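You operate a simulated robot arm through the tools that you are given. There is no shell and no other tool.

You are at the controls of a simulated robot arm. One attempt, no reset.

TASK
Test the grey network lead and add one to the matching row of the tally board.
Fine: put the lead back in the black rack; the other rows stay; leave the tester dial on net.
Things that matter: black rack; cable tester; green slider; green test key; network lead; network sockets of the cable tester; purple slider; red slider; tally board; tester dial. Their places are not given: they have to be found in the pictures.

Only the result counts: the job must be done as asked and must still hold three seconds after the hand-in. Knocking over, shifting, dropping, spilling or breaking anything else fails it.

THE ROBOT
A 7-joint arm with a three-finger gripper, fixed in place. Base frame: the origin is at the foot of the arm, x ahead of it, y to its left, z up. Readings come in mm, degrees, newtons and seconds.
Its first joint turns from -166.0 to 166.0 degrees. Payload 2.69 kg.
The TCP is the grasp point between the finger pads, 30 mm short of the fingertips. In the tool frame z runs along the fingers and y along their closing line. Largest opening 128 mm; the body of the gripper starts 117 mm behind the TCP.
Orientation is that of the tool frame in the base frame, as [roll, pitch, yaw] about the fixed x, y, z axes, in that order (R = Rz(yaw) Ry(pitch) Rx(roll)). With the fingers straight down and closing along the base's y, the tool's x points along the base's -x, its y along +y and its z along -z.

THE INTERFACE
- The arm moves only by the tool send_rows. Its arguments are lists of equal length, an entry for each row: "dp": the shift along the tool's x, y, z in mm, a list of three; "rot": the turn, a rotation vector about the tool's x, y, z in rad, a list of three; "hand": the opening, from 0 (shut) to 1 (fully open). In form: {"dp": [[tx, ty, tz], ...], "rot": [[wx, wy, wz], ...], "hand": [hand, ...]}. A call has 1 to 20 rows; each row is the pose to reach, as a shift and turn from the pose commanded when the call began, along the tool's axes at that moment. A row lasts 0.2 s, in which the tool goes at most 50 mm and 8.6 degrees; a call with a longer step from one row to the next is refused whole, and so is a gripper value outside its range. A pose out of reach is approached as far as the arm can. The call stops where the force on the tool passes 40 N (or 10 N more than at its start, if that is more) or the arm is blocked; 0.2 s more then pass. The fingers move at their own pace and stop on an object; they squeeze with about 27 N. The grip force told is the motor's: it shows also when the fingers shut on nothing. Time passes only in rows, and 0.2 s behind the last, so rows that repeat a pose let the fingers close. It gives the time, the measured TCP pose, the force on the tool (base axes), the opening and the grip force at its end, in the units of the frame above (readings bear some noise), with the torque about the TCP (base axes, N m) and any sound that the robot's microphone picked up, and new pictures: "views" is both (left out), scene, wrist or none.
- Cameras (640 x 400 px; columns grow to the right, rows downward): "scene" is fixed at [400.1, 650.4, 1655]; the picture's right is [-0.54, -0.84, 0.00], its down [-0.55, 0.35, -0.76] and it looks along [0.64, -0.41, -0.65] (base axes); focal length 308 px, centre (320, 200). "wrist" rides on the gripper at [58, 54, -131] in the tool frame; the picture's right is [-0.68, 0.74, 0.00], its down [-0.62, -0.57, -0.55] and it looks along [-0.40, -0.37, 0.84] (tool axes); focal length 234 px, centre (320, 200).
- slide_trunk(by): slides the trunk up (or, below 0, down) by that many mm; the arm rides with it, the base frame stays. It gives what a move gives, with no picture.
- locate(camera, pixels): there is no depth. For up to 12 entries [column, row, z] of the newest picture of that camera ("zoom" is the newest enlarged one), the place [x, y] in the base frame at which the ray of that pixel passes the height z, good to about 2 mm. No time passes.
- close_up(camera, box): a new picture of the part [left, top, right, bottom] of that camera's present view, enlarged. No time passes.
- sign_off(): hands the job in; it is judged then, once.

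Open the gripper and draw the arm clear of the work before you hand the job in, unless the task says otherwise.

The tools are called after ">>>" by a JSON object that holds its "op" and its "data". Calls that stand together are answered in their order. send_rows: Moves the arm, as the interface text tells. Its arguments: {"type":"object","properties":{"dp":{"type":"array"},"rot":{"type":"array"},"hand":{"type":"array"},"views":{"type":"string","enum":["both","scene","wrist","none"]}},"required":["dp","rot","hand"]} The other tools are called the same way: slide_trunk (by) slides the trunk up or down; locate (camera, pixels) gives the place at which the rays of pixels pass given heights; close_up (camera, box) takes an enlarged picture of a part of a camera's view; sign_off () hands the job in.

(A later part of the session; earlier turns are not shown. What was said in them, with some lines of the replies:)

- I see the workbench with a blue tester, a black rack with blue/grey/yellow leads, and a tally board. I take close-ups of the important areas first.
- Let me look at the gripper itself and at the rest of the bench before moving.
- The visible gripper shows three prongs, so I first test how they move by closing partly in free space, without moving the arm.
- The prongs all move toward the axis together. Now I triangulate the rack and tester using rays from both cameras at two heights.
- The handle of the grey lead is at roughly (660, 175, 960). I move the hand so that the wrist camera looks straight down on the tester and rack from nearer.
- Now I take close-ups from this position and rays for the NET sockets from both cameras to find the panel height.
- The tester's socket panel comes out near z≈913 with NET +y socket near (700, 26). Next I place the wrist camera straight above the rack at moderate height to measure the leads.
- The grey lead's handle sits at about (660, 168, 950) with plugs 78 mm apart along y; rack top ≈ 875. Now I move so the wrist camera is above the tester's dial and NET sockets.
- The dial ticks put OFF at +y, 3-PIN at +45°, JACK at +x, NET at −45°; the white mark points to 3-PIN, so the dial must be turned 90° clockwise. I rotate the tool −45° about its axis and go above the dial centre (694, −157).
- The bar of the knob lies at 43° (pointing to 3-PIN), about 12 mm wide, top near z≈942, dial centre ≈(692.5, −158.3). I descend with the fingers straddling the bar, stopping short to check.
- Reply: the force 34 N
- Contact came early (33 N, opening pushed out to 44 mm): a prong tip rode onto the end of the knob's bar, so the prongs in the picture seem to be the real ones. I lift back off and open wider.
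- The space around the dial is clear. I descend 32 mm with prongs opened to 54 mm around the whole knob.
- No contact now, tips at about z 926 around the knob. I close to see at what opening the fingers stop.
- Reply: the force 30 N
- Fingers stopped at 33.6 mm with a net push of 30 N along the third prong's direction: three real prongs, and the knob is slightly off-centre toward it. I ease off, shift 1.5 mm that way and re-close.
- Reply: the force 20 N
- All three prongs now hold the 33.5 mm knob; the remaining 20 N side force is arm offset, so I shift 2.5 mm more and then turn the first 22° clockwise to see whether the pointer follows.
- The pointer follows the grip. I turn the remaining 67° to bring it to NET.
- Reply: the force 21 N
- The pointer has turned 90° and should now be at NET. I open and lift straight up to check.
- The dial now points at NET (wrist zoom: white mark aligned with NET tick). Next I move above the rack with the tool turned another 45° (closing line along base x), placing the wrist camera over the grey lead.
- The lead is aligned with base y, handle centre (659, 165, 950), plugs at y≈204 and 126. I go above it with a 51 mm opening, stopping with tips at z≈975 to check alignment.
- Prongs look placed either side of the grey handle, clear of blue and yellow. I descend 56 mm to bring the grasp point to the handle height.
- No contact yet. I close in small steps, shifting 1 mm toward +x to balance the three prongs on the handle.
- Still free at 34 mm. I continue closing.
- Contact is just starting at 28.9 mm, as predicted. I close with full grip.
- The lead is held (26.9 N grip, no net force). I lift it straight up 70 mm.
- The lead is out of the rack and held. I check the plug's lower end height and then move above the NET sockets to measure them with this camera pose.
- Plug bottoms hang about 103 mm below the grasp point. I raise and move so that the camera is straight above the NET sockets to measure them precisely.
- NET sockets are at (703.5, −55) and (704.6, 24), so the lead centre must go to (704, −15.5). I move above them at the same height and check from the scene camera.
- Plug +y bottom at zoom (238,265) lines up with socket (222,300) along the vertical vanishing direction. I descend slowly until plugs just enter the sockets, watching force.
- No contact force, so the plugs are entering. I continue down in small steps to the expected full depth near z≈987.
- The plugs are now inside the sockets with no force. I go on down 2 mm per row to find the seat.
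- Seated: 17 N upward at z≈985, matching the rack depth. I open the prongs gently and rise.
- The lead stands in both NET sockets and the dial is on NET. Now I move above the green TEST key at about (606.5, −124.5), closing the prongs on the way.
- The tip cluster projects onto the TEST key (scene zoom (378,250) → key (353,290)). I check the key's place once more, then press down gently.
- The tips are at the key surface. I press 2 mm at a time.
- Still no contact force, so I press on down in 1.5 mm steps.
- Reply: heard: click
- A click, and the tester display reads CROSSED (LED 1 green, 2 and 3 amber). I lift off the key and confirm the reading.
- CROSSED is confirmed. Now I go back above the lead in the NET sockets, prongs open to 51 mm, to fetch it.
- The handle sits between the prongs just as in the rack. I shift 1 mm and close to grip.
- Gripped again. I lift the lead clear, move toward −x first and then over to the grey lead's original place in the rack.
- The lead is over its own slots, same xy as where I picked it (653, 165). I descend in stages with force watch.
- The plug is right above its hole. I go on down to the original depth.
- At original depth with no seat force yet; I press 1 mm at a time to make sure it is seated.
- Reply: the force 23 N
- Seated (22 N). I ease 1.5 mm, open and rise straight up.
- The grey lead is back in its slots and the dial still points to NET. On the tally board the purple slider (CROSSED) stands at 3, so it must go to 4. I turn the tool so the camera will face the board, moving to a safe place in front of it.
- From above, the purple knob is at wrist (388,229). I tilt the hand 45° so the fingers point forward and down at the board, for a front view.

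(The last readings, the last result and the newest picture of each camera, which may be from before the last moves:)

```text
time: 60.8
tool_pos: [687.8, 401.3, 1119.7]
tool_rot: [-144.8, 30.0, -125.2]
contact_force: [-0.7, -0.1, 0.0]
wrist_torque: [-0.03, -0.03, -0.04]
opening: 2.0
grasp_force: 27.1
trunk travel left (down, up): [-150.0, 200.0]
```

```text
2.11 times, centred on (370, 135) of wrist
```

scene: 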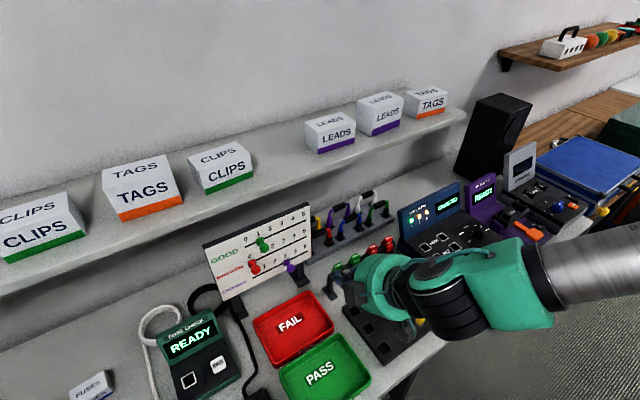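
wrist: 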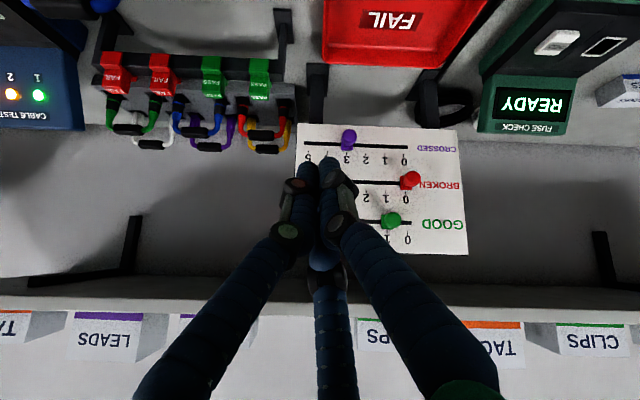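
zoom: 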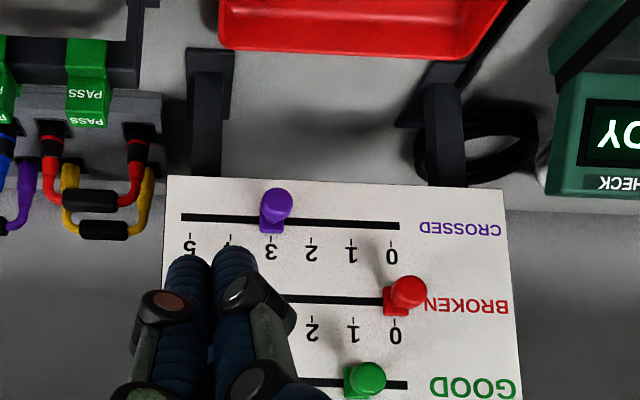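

I now have a front view (upside-down): purple slider at 3, label spacing about 40 zoom px. I triangulate the purple knob and the scale labels with both cameras.

>>> {"op": "locate", "data": {"camera": "zoom", "pixels": [[277, 205, 980], [277, 205, 1010], [271, 222, 980], [271, 222, 1010], [392, 255, 980], [392, 255, 1010], [191, 244, 980], [191, 244, 1010], [410, 292, 1050], [370, 378, 1110]]}}

>>> {"op": "close_up", "data": {"camera": "scene", "box": [225, 215, 325, 295]}}

```text
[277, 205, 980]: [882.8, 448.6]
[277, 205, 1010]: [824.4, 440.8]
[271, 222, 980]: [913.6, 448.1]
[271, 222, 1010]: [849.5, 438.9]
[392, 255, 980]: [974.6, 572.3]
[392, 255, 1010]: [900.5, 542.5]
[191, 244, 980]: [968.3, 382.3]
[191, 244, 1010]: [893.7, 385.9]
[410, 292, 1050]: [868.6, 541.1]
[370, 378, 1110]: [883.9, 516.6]
```

```text
5.00 times, centred on (275, 255) of scene
```

zoom: 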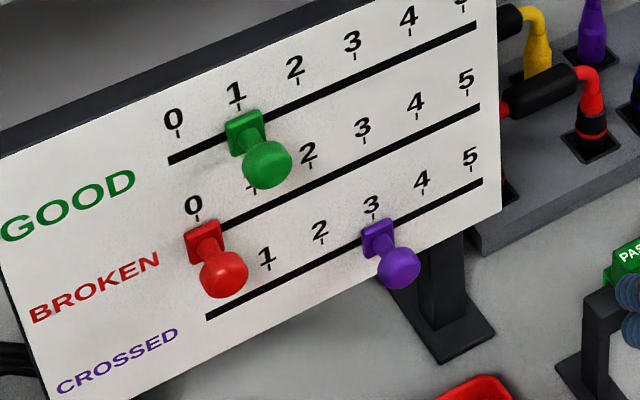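

>>> {"op": "locate", "data": {"camera": "scene", "pixels": [[290.6, 268.2, 980], [290.6, 268.2, 1010], [286.6, 262.6, 980], [286.6, 262.6, 1010], [264.6, 247.6, 1100], [264.6, 247.6, 1070], [255.8, 269.4, 1050], [255.8, 269.4, 1020]]}}

>>> {"op": "locate", "data": {"camera": "wrist", "pixels": [[390.7, 217, 1100], [390.7, 217, 1070], [412.6, 178.6, 1050], [412.6, 178.6, 1020]]}}

```text
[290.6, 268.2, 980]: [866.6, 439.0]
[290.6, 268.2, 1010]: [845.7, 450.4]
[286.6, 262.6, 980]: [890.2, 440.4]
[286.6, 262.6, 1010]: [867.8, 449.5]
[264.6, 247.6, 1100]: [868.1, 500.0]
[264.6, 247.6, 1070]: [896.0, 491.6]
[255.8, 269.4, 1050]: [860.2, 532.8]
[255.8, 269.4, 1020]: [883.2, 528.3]
```

```text
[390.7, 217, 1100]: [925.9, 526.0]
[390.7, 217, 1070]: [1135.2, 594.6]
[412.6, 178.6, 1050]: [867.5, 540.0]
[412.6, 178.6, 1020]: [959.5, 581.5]
```

Purple knob head ≈ (857, 444.5, 994), red (858, 534, 1053), green (859, 504, 1110): one unit is 30 mm along y, board vertical. With closed prongs I will push the purple knob from its +y side toward −y; first I approach a point 40 mm beside it, 25 mm short.

>>> {"op": "send_rows", "data": {"dp": [[-27, 13, 28], [-54, 27, 56], [-80, 39, 85], [-81, 39, 110], [-82, 38.2, 135], [-82, 38.2, 160], [-82, 38.2, 160]], "rot": [[0, 0, 0], [0, 0, 0], [0, 0, 0], [0, 0, 0], [0, 0, 0], [0, 0, 0], [0, 0, 0]], "hand": [0, 0, 0, 0, 0, 0, 0]}}

>>> {"op": "close_up", "data": {"camera": "wrist", "box": [200, 60, 460, 230]}}

>>> {"op": "close_up", "data": {"camera": "scene", "box": [215, 195, 335, 305]}}

```text
time: 62.4
tool_pos: [824.2, 484.3, 1026.4]
tool_rot: [-144.9, 29.9, -125.1]
contact_force: [0.5, 0.8, -0.2]
wrist_torque: [-0.03, 0.0, 0.0]
opening: 2.3
grasp_force: 27.2
trunk travel left (down, up): [-150.0, 200.0]
```

scene: 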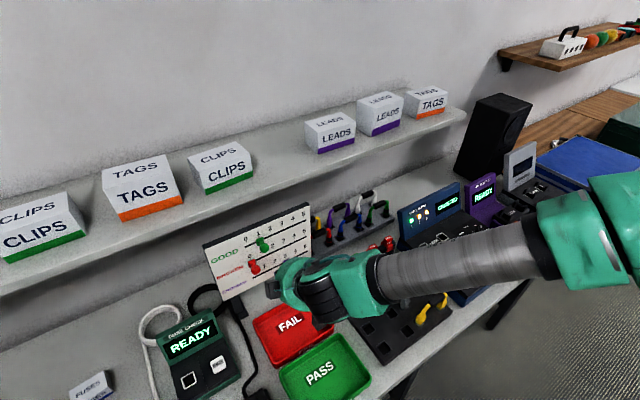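
wrist: 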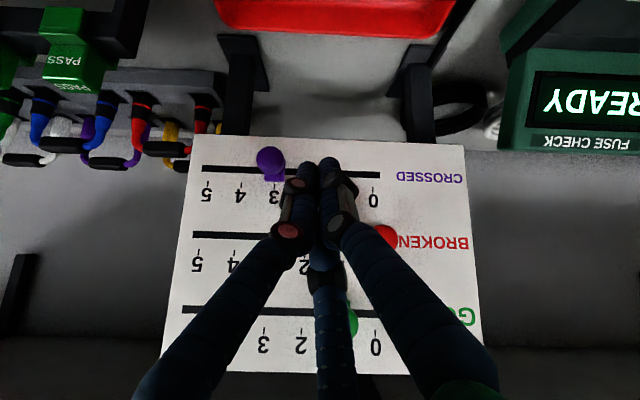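

```text
2.35 times, centred on (330, 145) of wrist
```

zoom: 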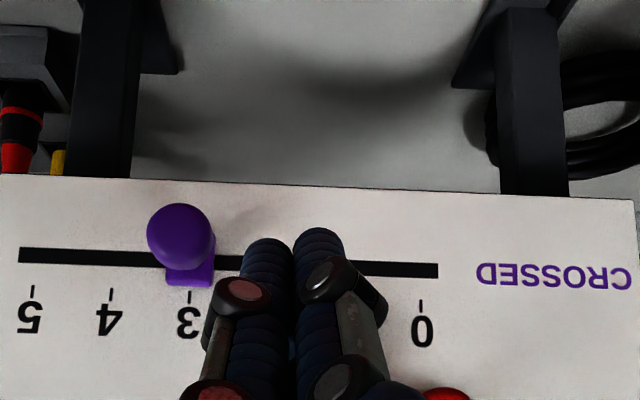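

```text
3.64 times, centred on (275, 250) of scene
```

zoom: 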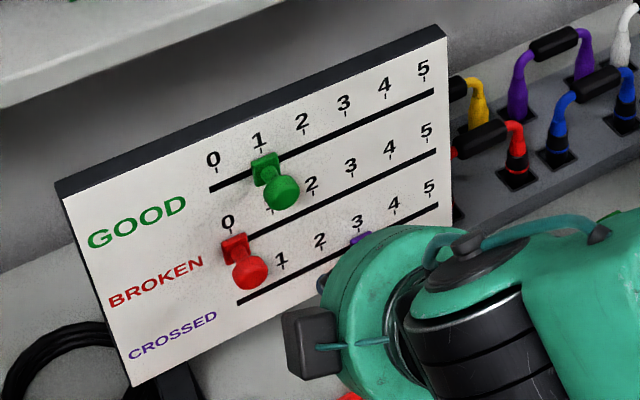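

The front view shows the purple slider's base exactly at 3 (zoom x=188, tick 3 at 189, tick 4 at 110). I advance the last 25 mm beside the knob.

>>> {"op": "send_rows", "data": {"dp": [[0, 0, 8], [0, 0, 16], [0, 0, 22], [0, 0, 25], [0, 0, 25]], "rot": [[0, 0, 0], [0, 0, 0], [0, 0, 0], [0, 0, 0], [0, 0, 0]], "hand": [0, 0, 0, 0, 0], "views": "wrist"}}

>>> {"op": "close_up", "data": {"camera": "wrist", "box": [200, 60, 460, 230]}}

```text
time: 63.6
tool_pos: [840.7, 485.8, 1010.5]
tool_rot: [-144.8, 29.9, -125.3]
contact_force: [0.9, 0.3, 0.5]
wrist_torque: [0.01, 0.0, -0.01]
opening: 2.3
grasp_force: 27.1
trunk travel left (down, up): [-150.0, 200.0]
```

wrist: 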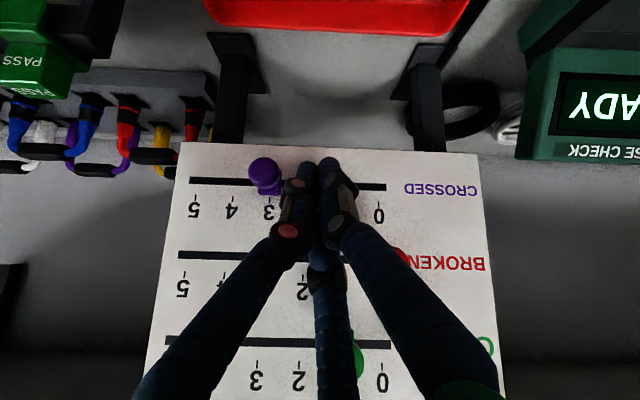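

```text
2.35 times, centred on (330, 145) of wrist
```

zoom: 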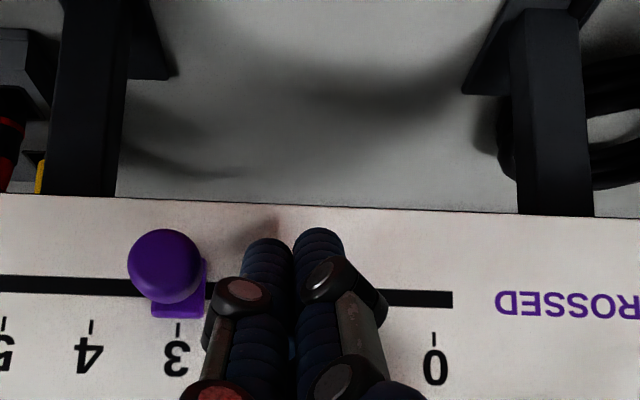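

The tips are beside the knob with no contact. I push toward −y in small steps: 25 mm first.

>>> {"op": "send_rows", "data": {"dp": [[3.5, -3.5, 0], [7, -7, 0], [10.6, -10.6, 0], [14.1, -14.1, 0], [17.7, -17.7, 0], [17.7, -17.7, 0]], "rot": [[0, 0, 0], [0, 0, 0], [0, 0, 0], [0, 0, 0], [0, 0, 0], [0, 0, 0]], "hand": [0, 0, 0, 0, 0, 0], "views": "wrist"}}

>>> {"op": "close_up", "data": {"camera": "wrist", "box": [200, 60, 460, 230]}}

```text
time: 65.0
tool_pos: [840.8, 460.1, 1011.1]
tool_rot: [-144.8, 30.0, -125.3]
contact_force: [-0.5, -0.2, 0.0]
wrist_torque: [0.0, 0.03, 0.0]
opening: 2.3
grasp_force: 26.9
trunk travel left (down, up): [-150.0, 200.0]
```

wrist: 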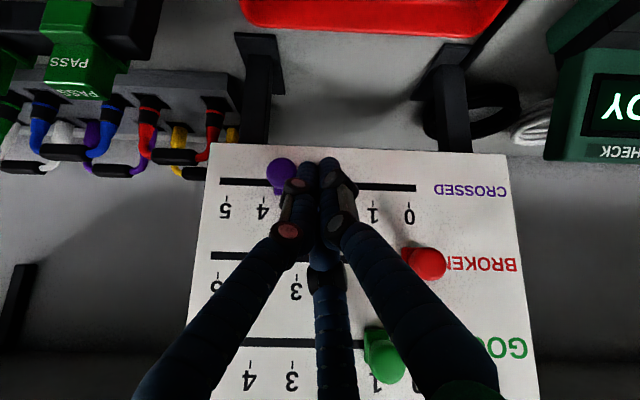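

```text
2.35 times, centred on (330, 145) of wrist
```

zoom: 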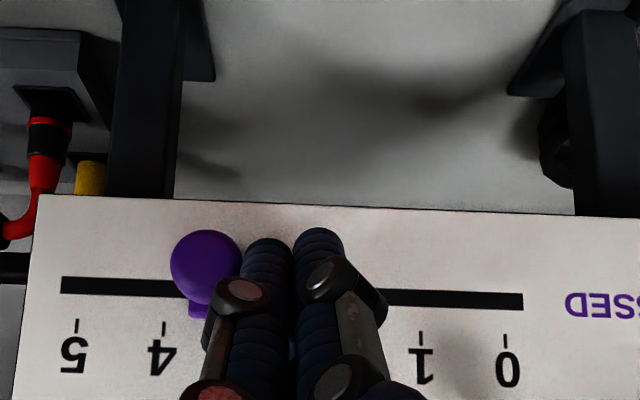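

The slider has started moving (now about 3.4). I push 15 mm more and re-check.

>>> {"op": "send_rows", "data": {"dp": [[3.5, -3.5, 0], [7, -7, 0], [9, -9, 0], [10.6, -10.6, 0], [10.6, -10.6, 0]], "rot": [[0, 0, 0], [0, 0, 0], [0, 0, 0], [0, 0, 0], [0, 0, 0]], "hand": [0, 0, 0, 0, 0], "views": "wrist"}}

>>> {"op": "close_up", "data": {"camera": "wrist", "box": [200, 60, 460, 230]}}

```text
time: 66.2
tool_pos: [841.6, 444.8, 1010.7]
tool_rot: [-144.7, 29.9, -125.2]
contact_force: [0.0, 0.8, 0.2]
wrist_torque: [0.02, -0.02, 0.0]
opening: 2.3
grasp_force: 27.0
trunk travel left (down, up): [-150.0, 200.0]
```

wrist: 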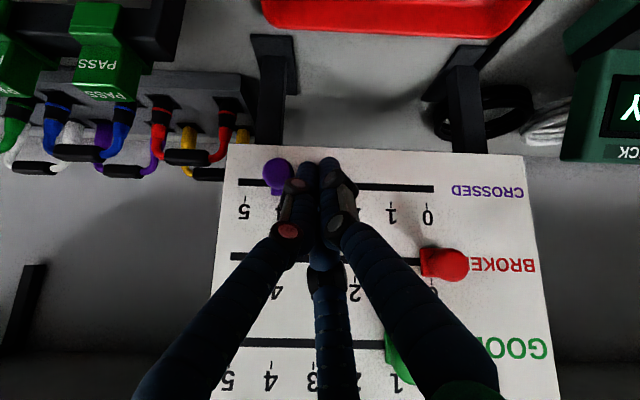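

```text
2.35 times, centred on (330, 145) of wrist
```

zoom: 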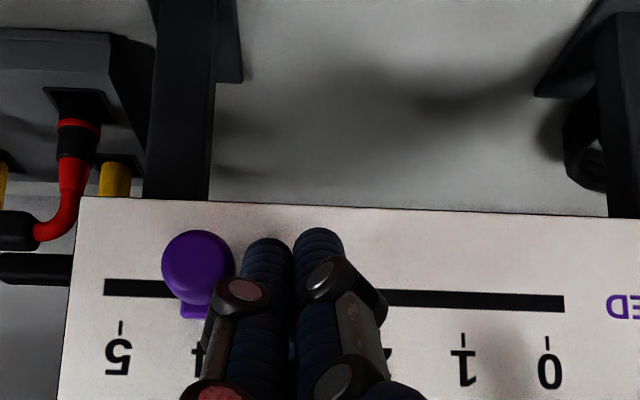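

The slider base now sits very close to the 4 tick. I draw back (first +y, then away from the board) to inspect without occlusion.

>>> {"op": "send_rows", "data": {"dp": [[-3.5, 3.5, 0], [-10, 10, 0], [-16, 16, -10], [-20, 20, -35], [-20, 20, -70], [-20, 20, -110], [-20, 20, -140], [-20, 20, -140]], "rot": [[0, 0, 0], [0, 0, 0], [0, 0, 0], [0, 0, 0], [0, 0, 0], [0, 0, 0], [0, 0, 0], [0, 0, 0]], "hand": [0, 0, 0, 0, 0, 0, 0, 0]}}

>>> {"op": "close_up", "data": {"camera": "wrist", "box": [220, 60, 480, 220]}}

>>> {"op": "close_up", "data": {"camera": "scene", "box": [225, 215, 325, 295]}}

```text
time: 68.0
tool_pos: [742.3, 472.6, 1111.1]
tool_rot: [-144.7, 30.0, -125.2]
contact_force: [-0.6, -0.7, 0.6]
wrist_torque: [0.03, -0.03, -0.01]
opening: 2.4
grasp_force: 27.0
trunk travel left (down, up): [-150.0, 200.0]
```

scene: 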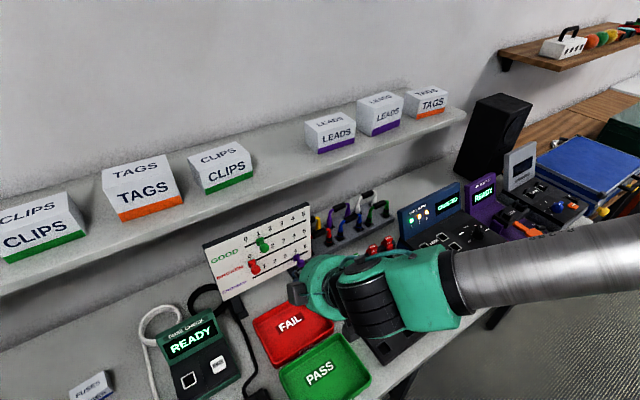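
wrist: 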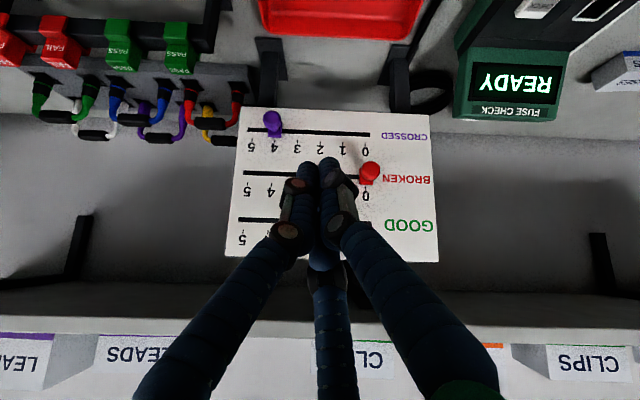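

```text
2.46 times, centred on (350, 140) of wrist
```

zoom: 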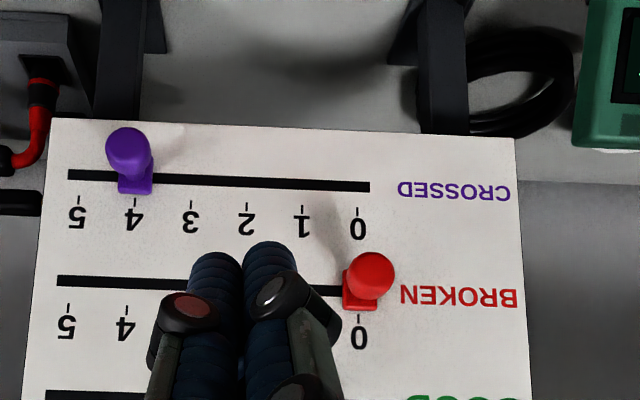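

```text
5.00 times, centred on (275, 255) of scene
```

zoom: 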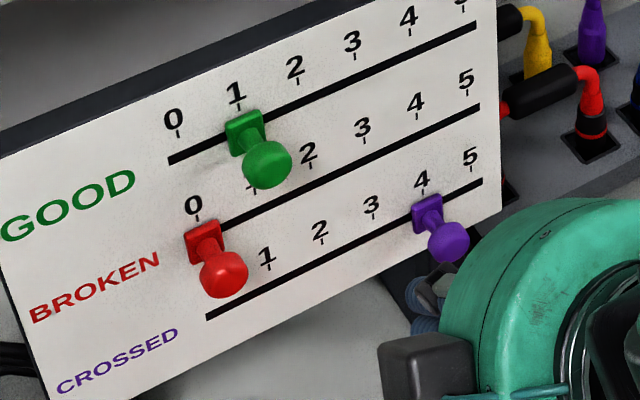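

The purple slider's base is aligned with the 4 tick (wrist zoom x 134 vs 134), red still at 0, green at 1. I withdraw the arm, level the hand, open it and check everything.

>>> {"op": "send_rows", "data": {"dp": [[18, -12, -20], [37, -24, -41], [55, -36, -62], [74, -48, -82], [92, -60, -103], [111, -72, -123], [130, -84, -144], [147.6, -95.6, -164], [147.6, -95.6, -164]], "rot": [[0, 0, 0], [-0.0925, 0.0925, 0], [-0.185, 0.185, 0], [-0.2775, 0.2775, 0], [-0.37, 0.37, 0], [-0.4625, 0.4625, 0], [-0.555, 0.555, 0], [-0.555, 0.555, 0], [-0.555, 0.555, 0]], "hand": [0, 0, 0.1, 0.3, 0.5, 0.7, 0.9, 1, 1]}}

>>> {"op": "close_up", "data": {"camera": "scene", "box": [225, 215, 325, 295]}}

>>> {"op": "close_up", "data": {"camera": "scene", "box": [340, 180, 540, 340]}}

```text
time: 70.0
tool_pos: [598.7, 301.2, 1200.4]
tool_rot: [179.9, 0.1, -134.9]
contact_force: [0.2, -0.4, 0.5]
wrist_torque: [0.02, -0.09, 0.0]
opening: 128.2
grasp_force: 0.1
trunk travel left (down, up): [-150.0, 200.0]
```

scene: 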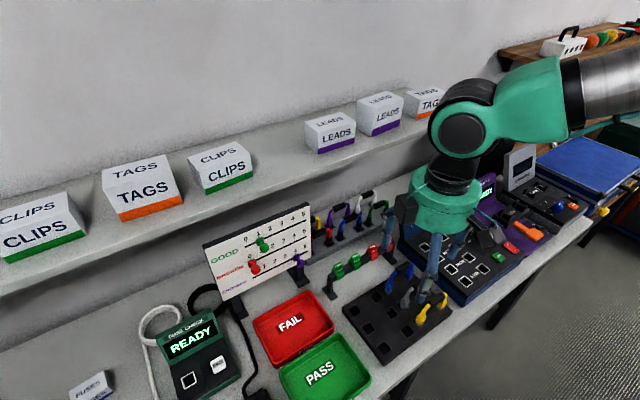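
wrist: 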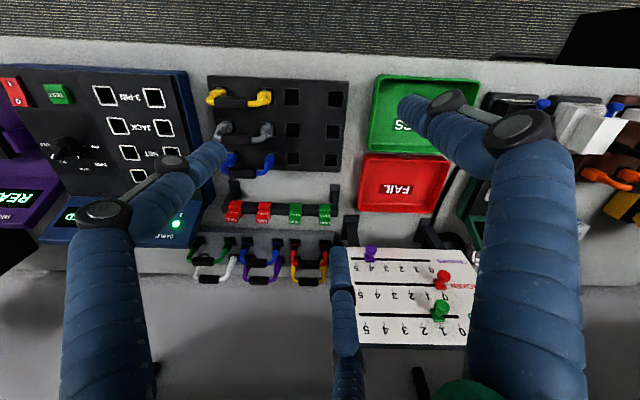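

```text
5.00 times, centred on (275, 255) of scene
```

zoom: 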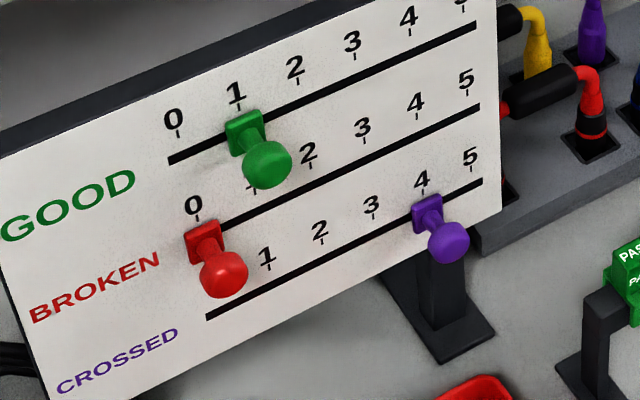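

```text
2.50 times, centred on (440, 260) of scene
```

zoom: 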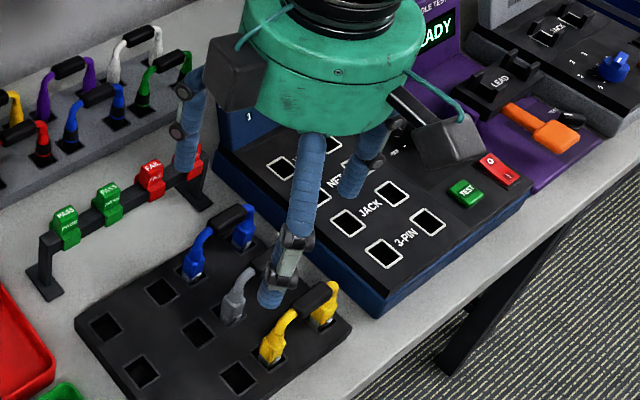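

The tally board is right: GOOD 1, BROKEN 0, CROSSED 4. I draw the arm farther back so that the rack and dial can be seen for a final check.

>>> {"op": "send_rows", "data": {"dp": [[40, 0, -15], [80, 0, -30], [120, 0, -45], [160, 0, -60], [200, 0, -75], [240, 0, -90], [280, 0, -100], [280, 0, -100]], "rot": [[0, 0, 0], [0, 0, 0], [0, 0, 0], [0, 0, 0], [0, 0, 0], [0, 0, 0], [0, 0, 0], [0, 0, 0]], "hand": [1, 1, 1, 1, 1, 1, 1, 1]}}

>>> {"op": "close_up", "data": {"camera": "scene", "box": [340, 180, 540, 340]}}

>>> {"op": "close_up", "data": {"camera": "scene", "box": [450, 200, 530, 260]}}

```text
time: 71.8
tool_pos: [402.3, 102.6, 1300.3]
tool_rot: [-179.9, 0.1, -134.9]
contact_force: [-0.3, -0.5, 0.7]
wrist_torque: [0.05, -0.12, 0.03]
opening: 127.9
grasp_force: 0.0
trunk travel left (down, up): [-150.0, 200.0]
```

scene: 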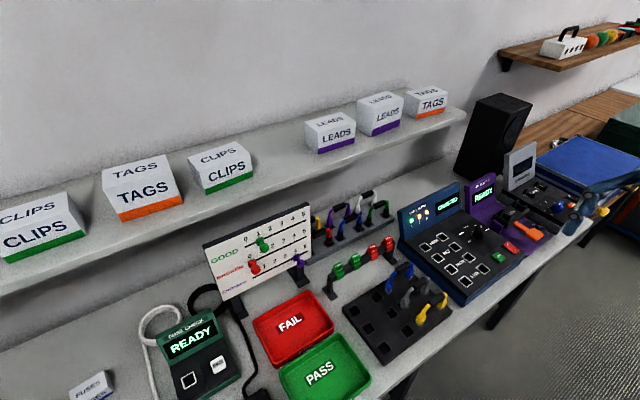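
wrist: 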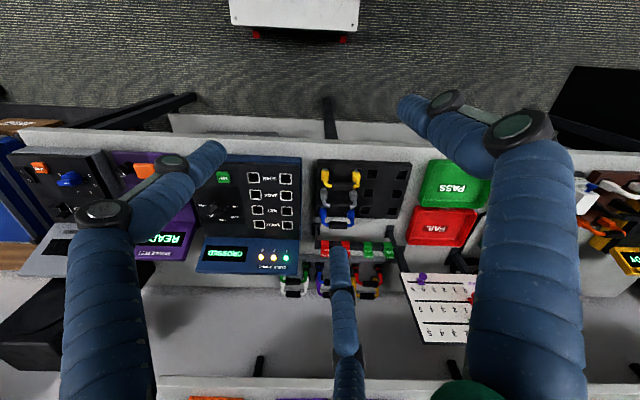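

```text
2.50 times, centred on (440, 260) of scene
```

zoom: 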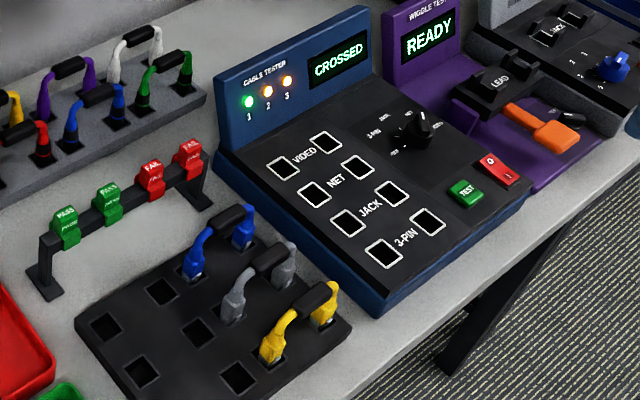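

```text
6.67 times, centred on (490, 230) of scene
```

zoom: 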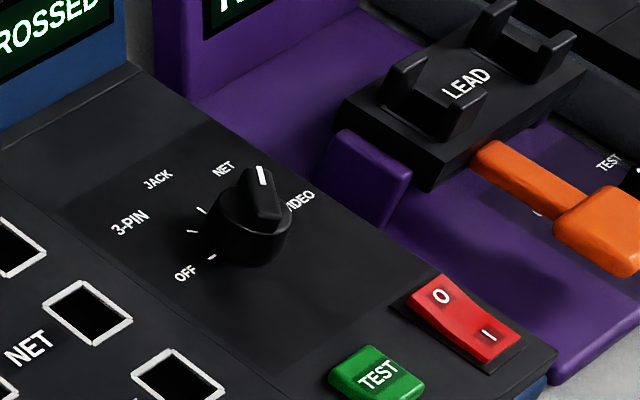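

Everything checks out. The grey lead is back in the black rack, the dial is on NET, and the board reads GOOD 1, BROKEN 0, CROSSED 4. The gripper is open and the arm is clear, so I hand the job in.

>>> {"op": "sign_off", "data": {}}

```text
The job is handed in.
```

I tested the grey network lead and the cable tester read **CROSSED**. I moved the purple slider on the tally board's CROSSED row from 3 to 4 and handed the job in.

- **Lead:** back in its original slots in the black rack.
- **Other rows:** GOOD is still at 1 and BROKEN is still at 0.
- **Tester dial:** it was on 3-PIN at the start; I turned it to NET for the test and left it there.

On my first try at the dial, a fingertip pressed on the knob with about 33 N. The knob did not move, and the close-ups showed no marks. In the final pictures nothing else was moved or knocked over, and the arm was clear with the gripper open.
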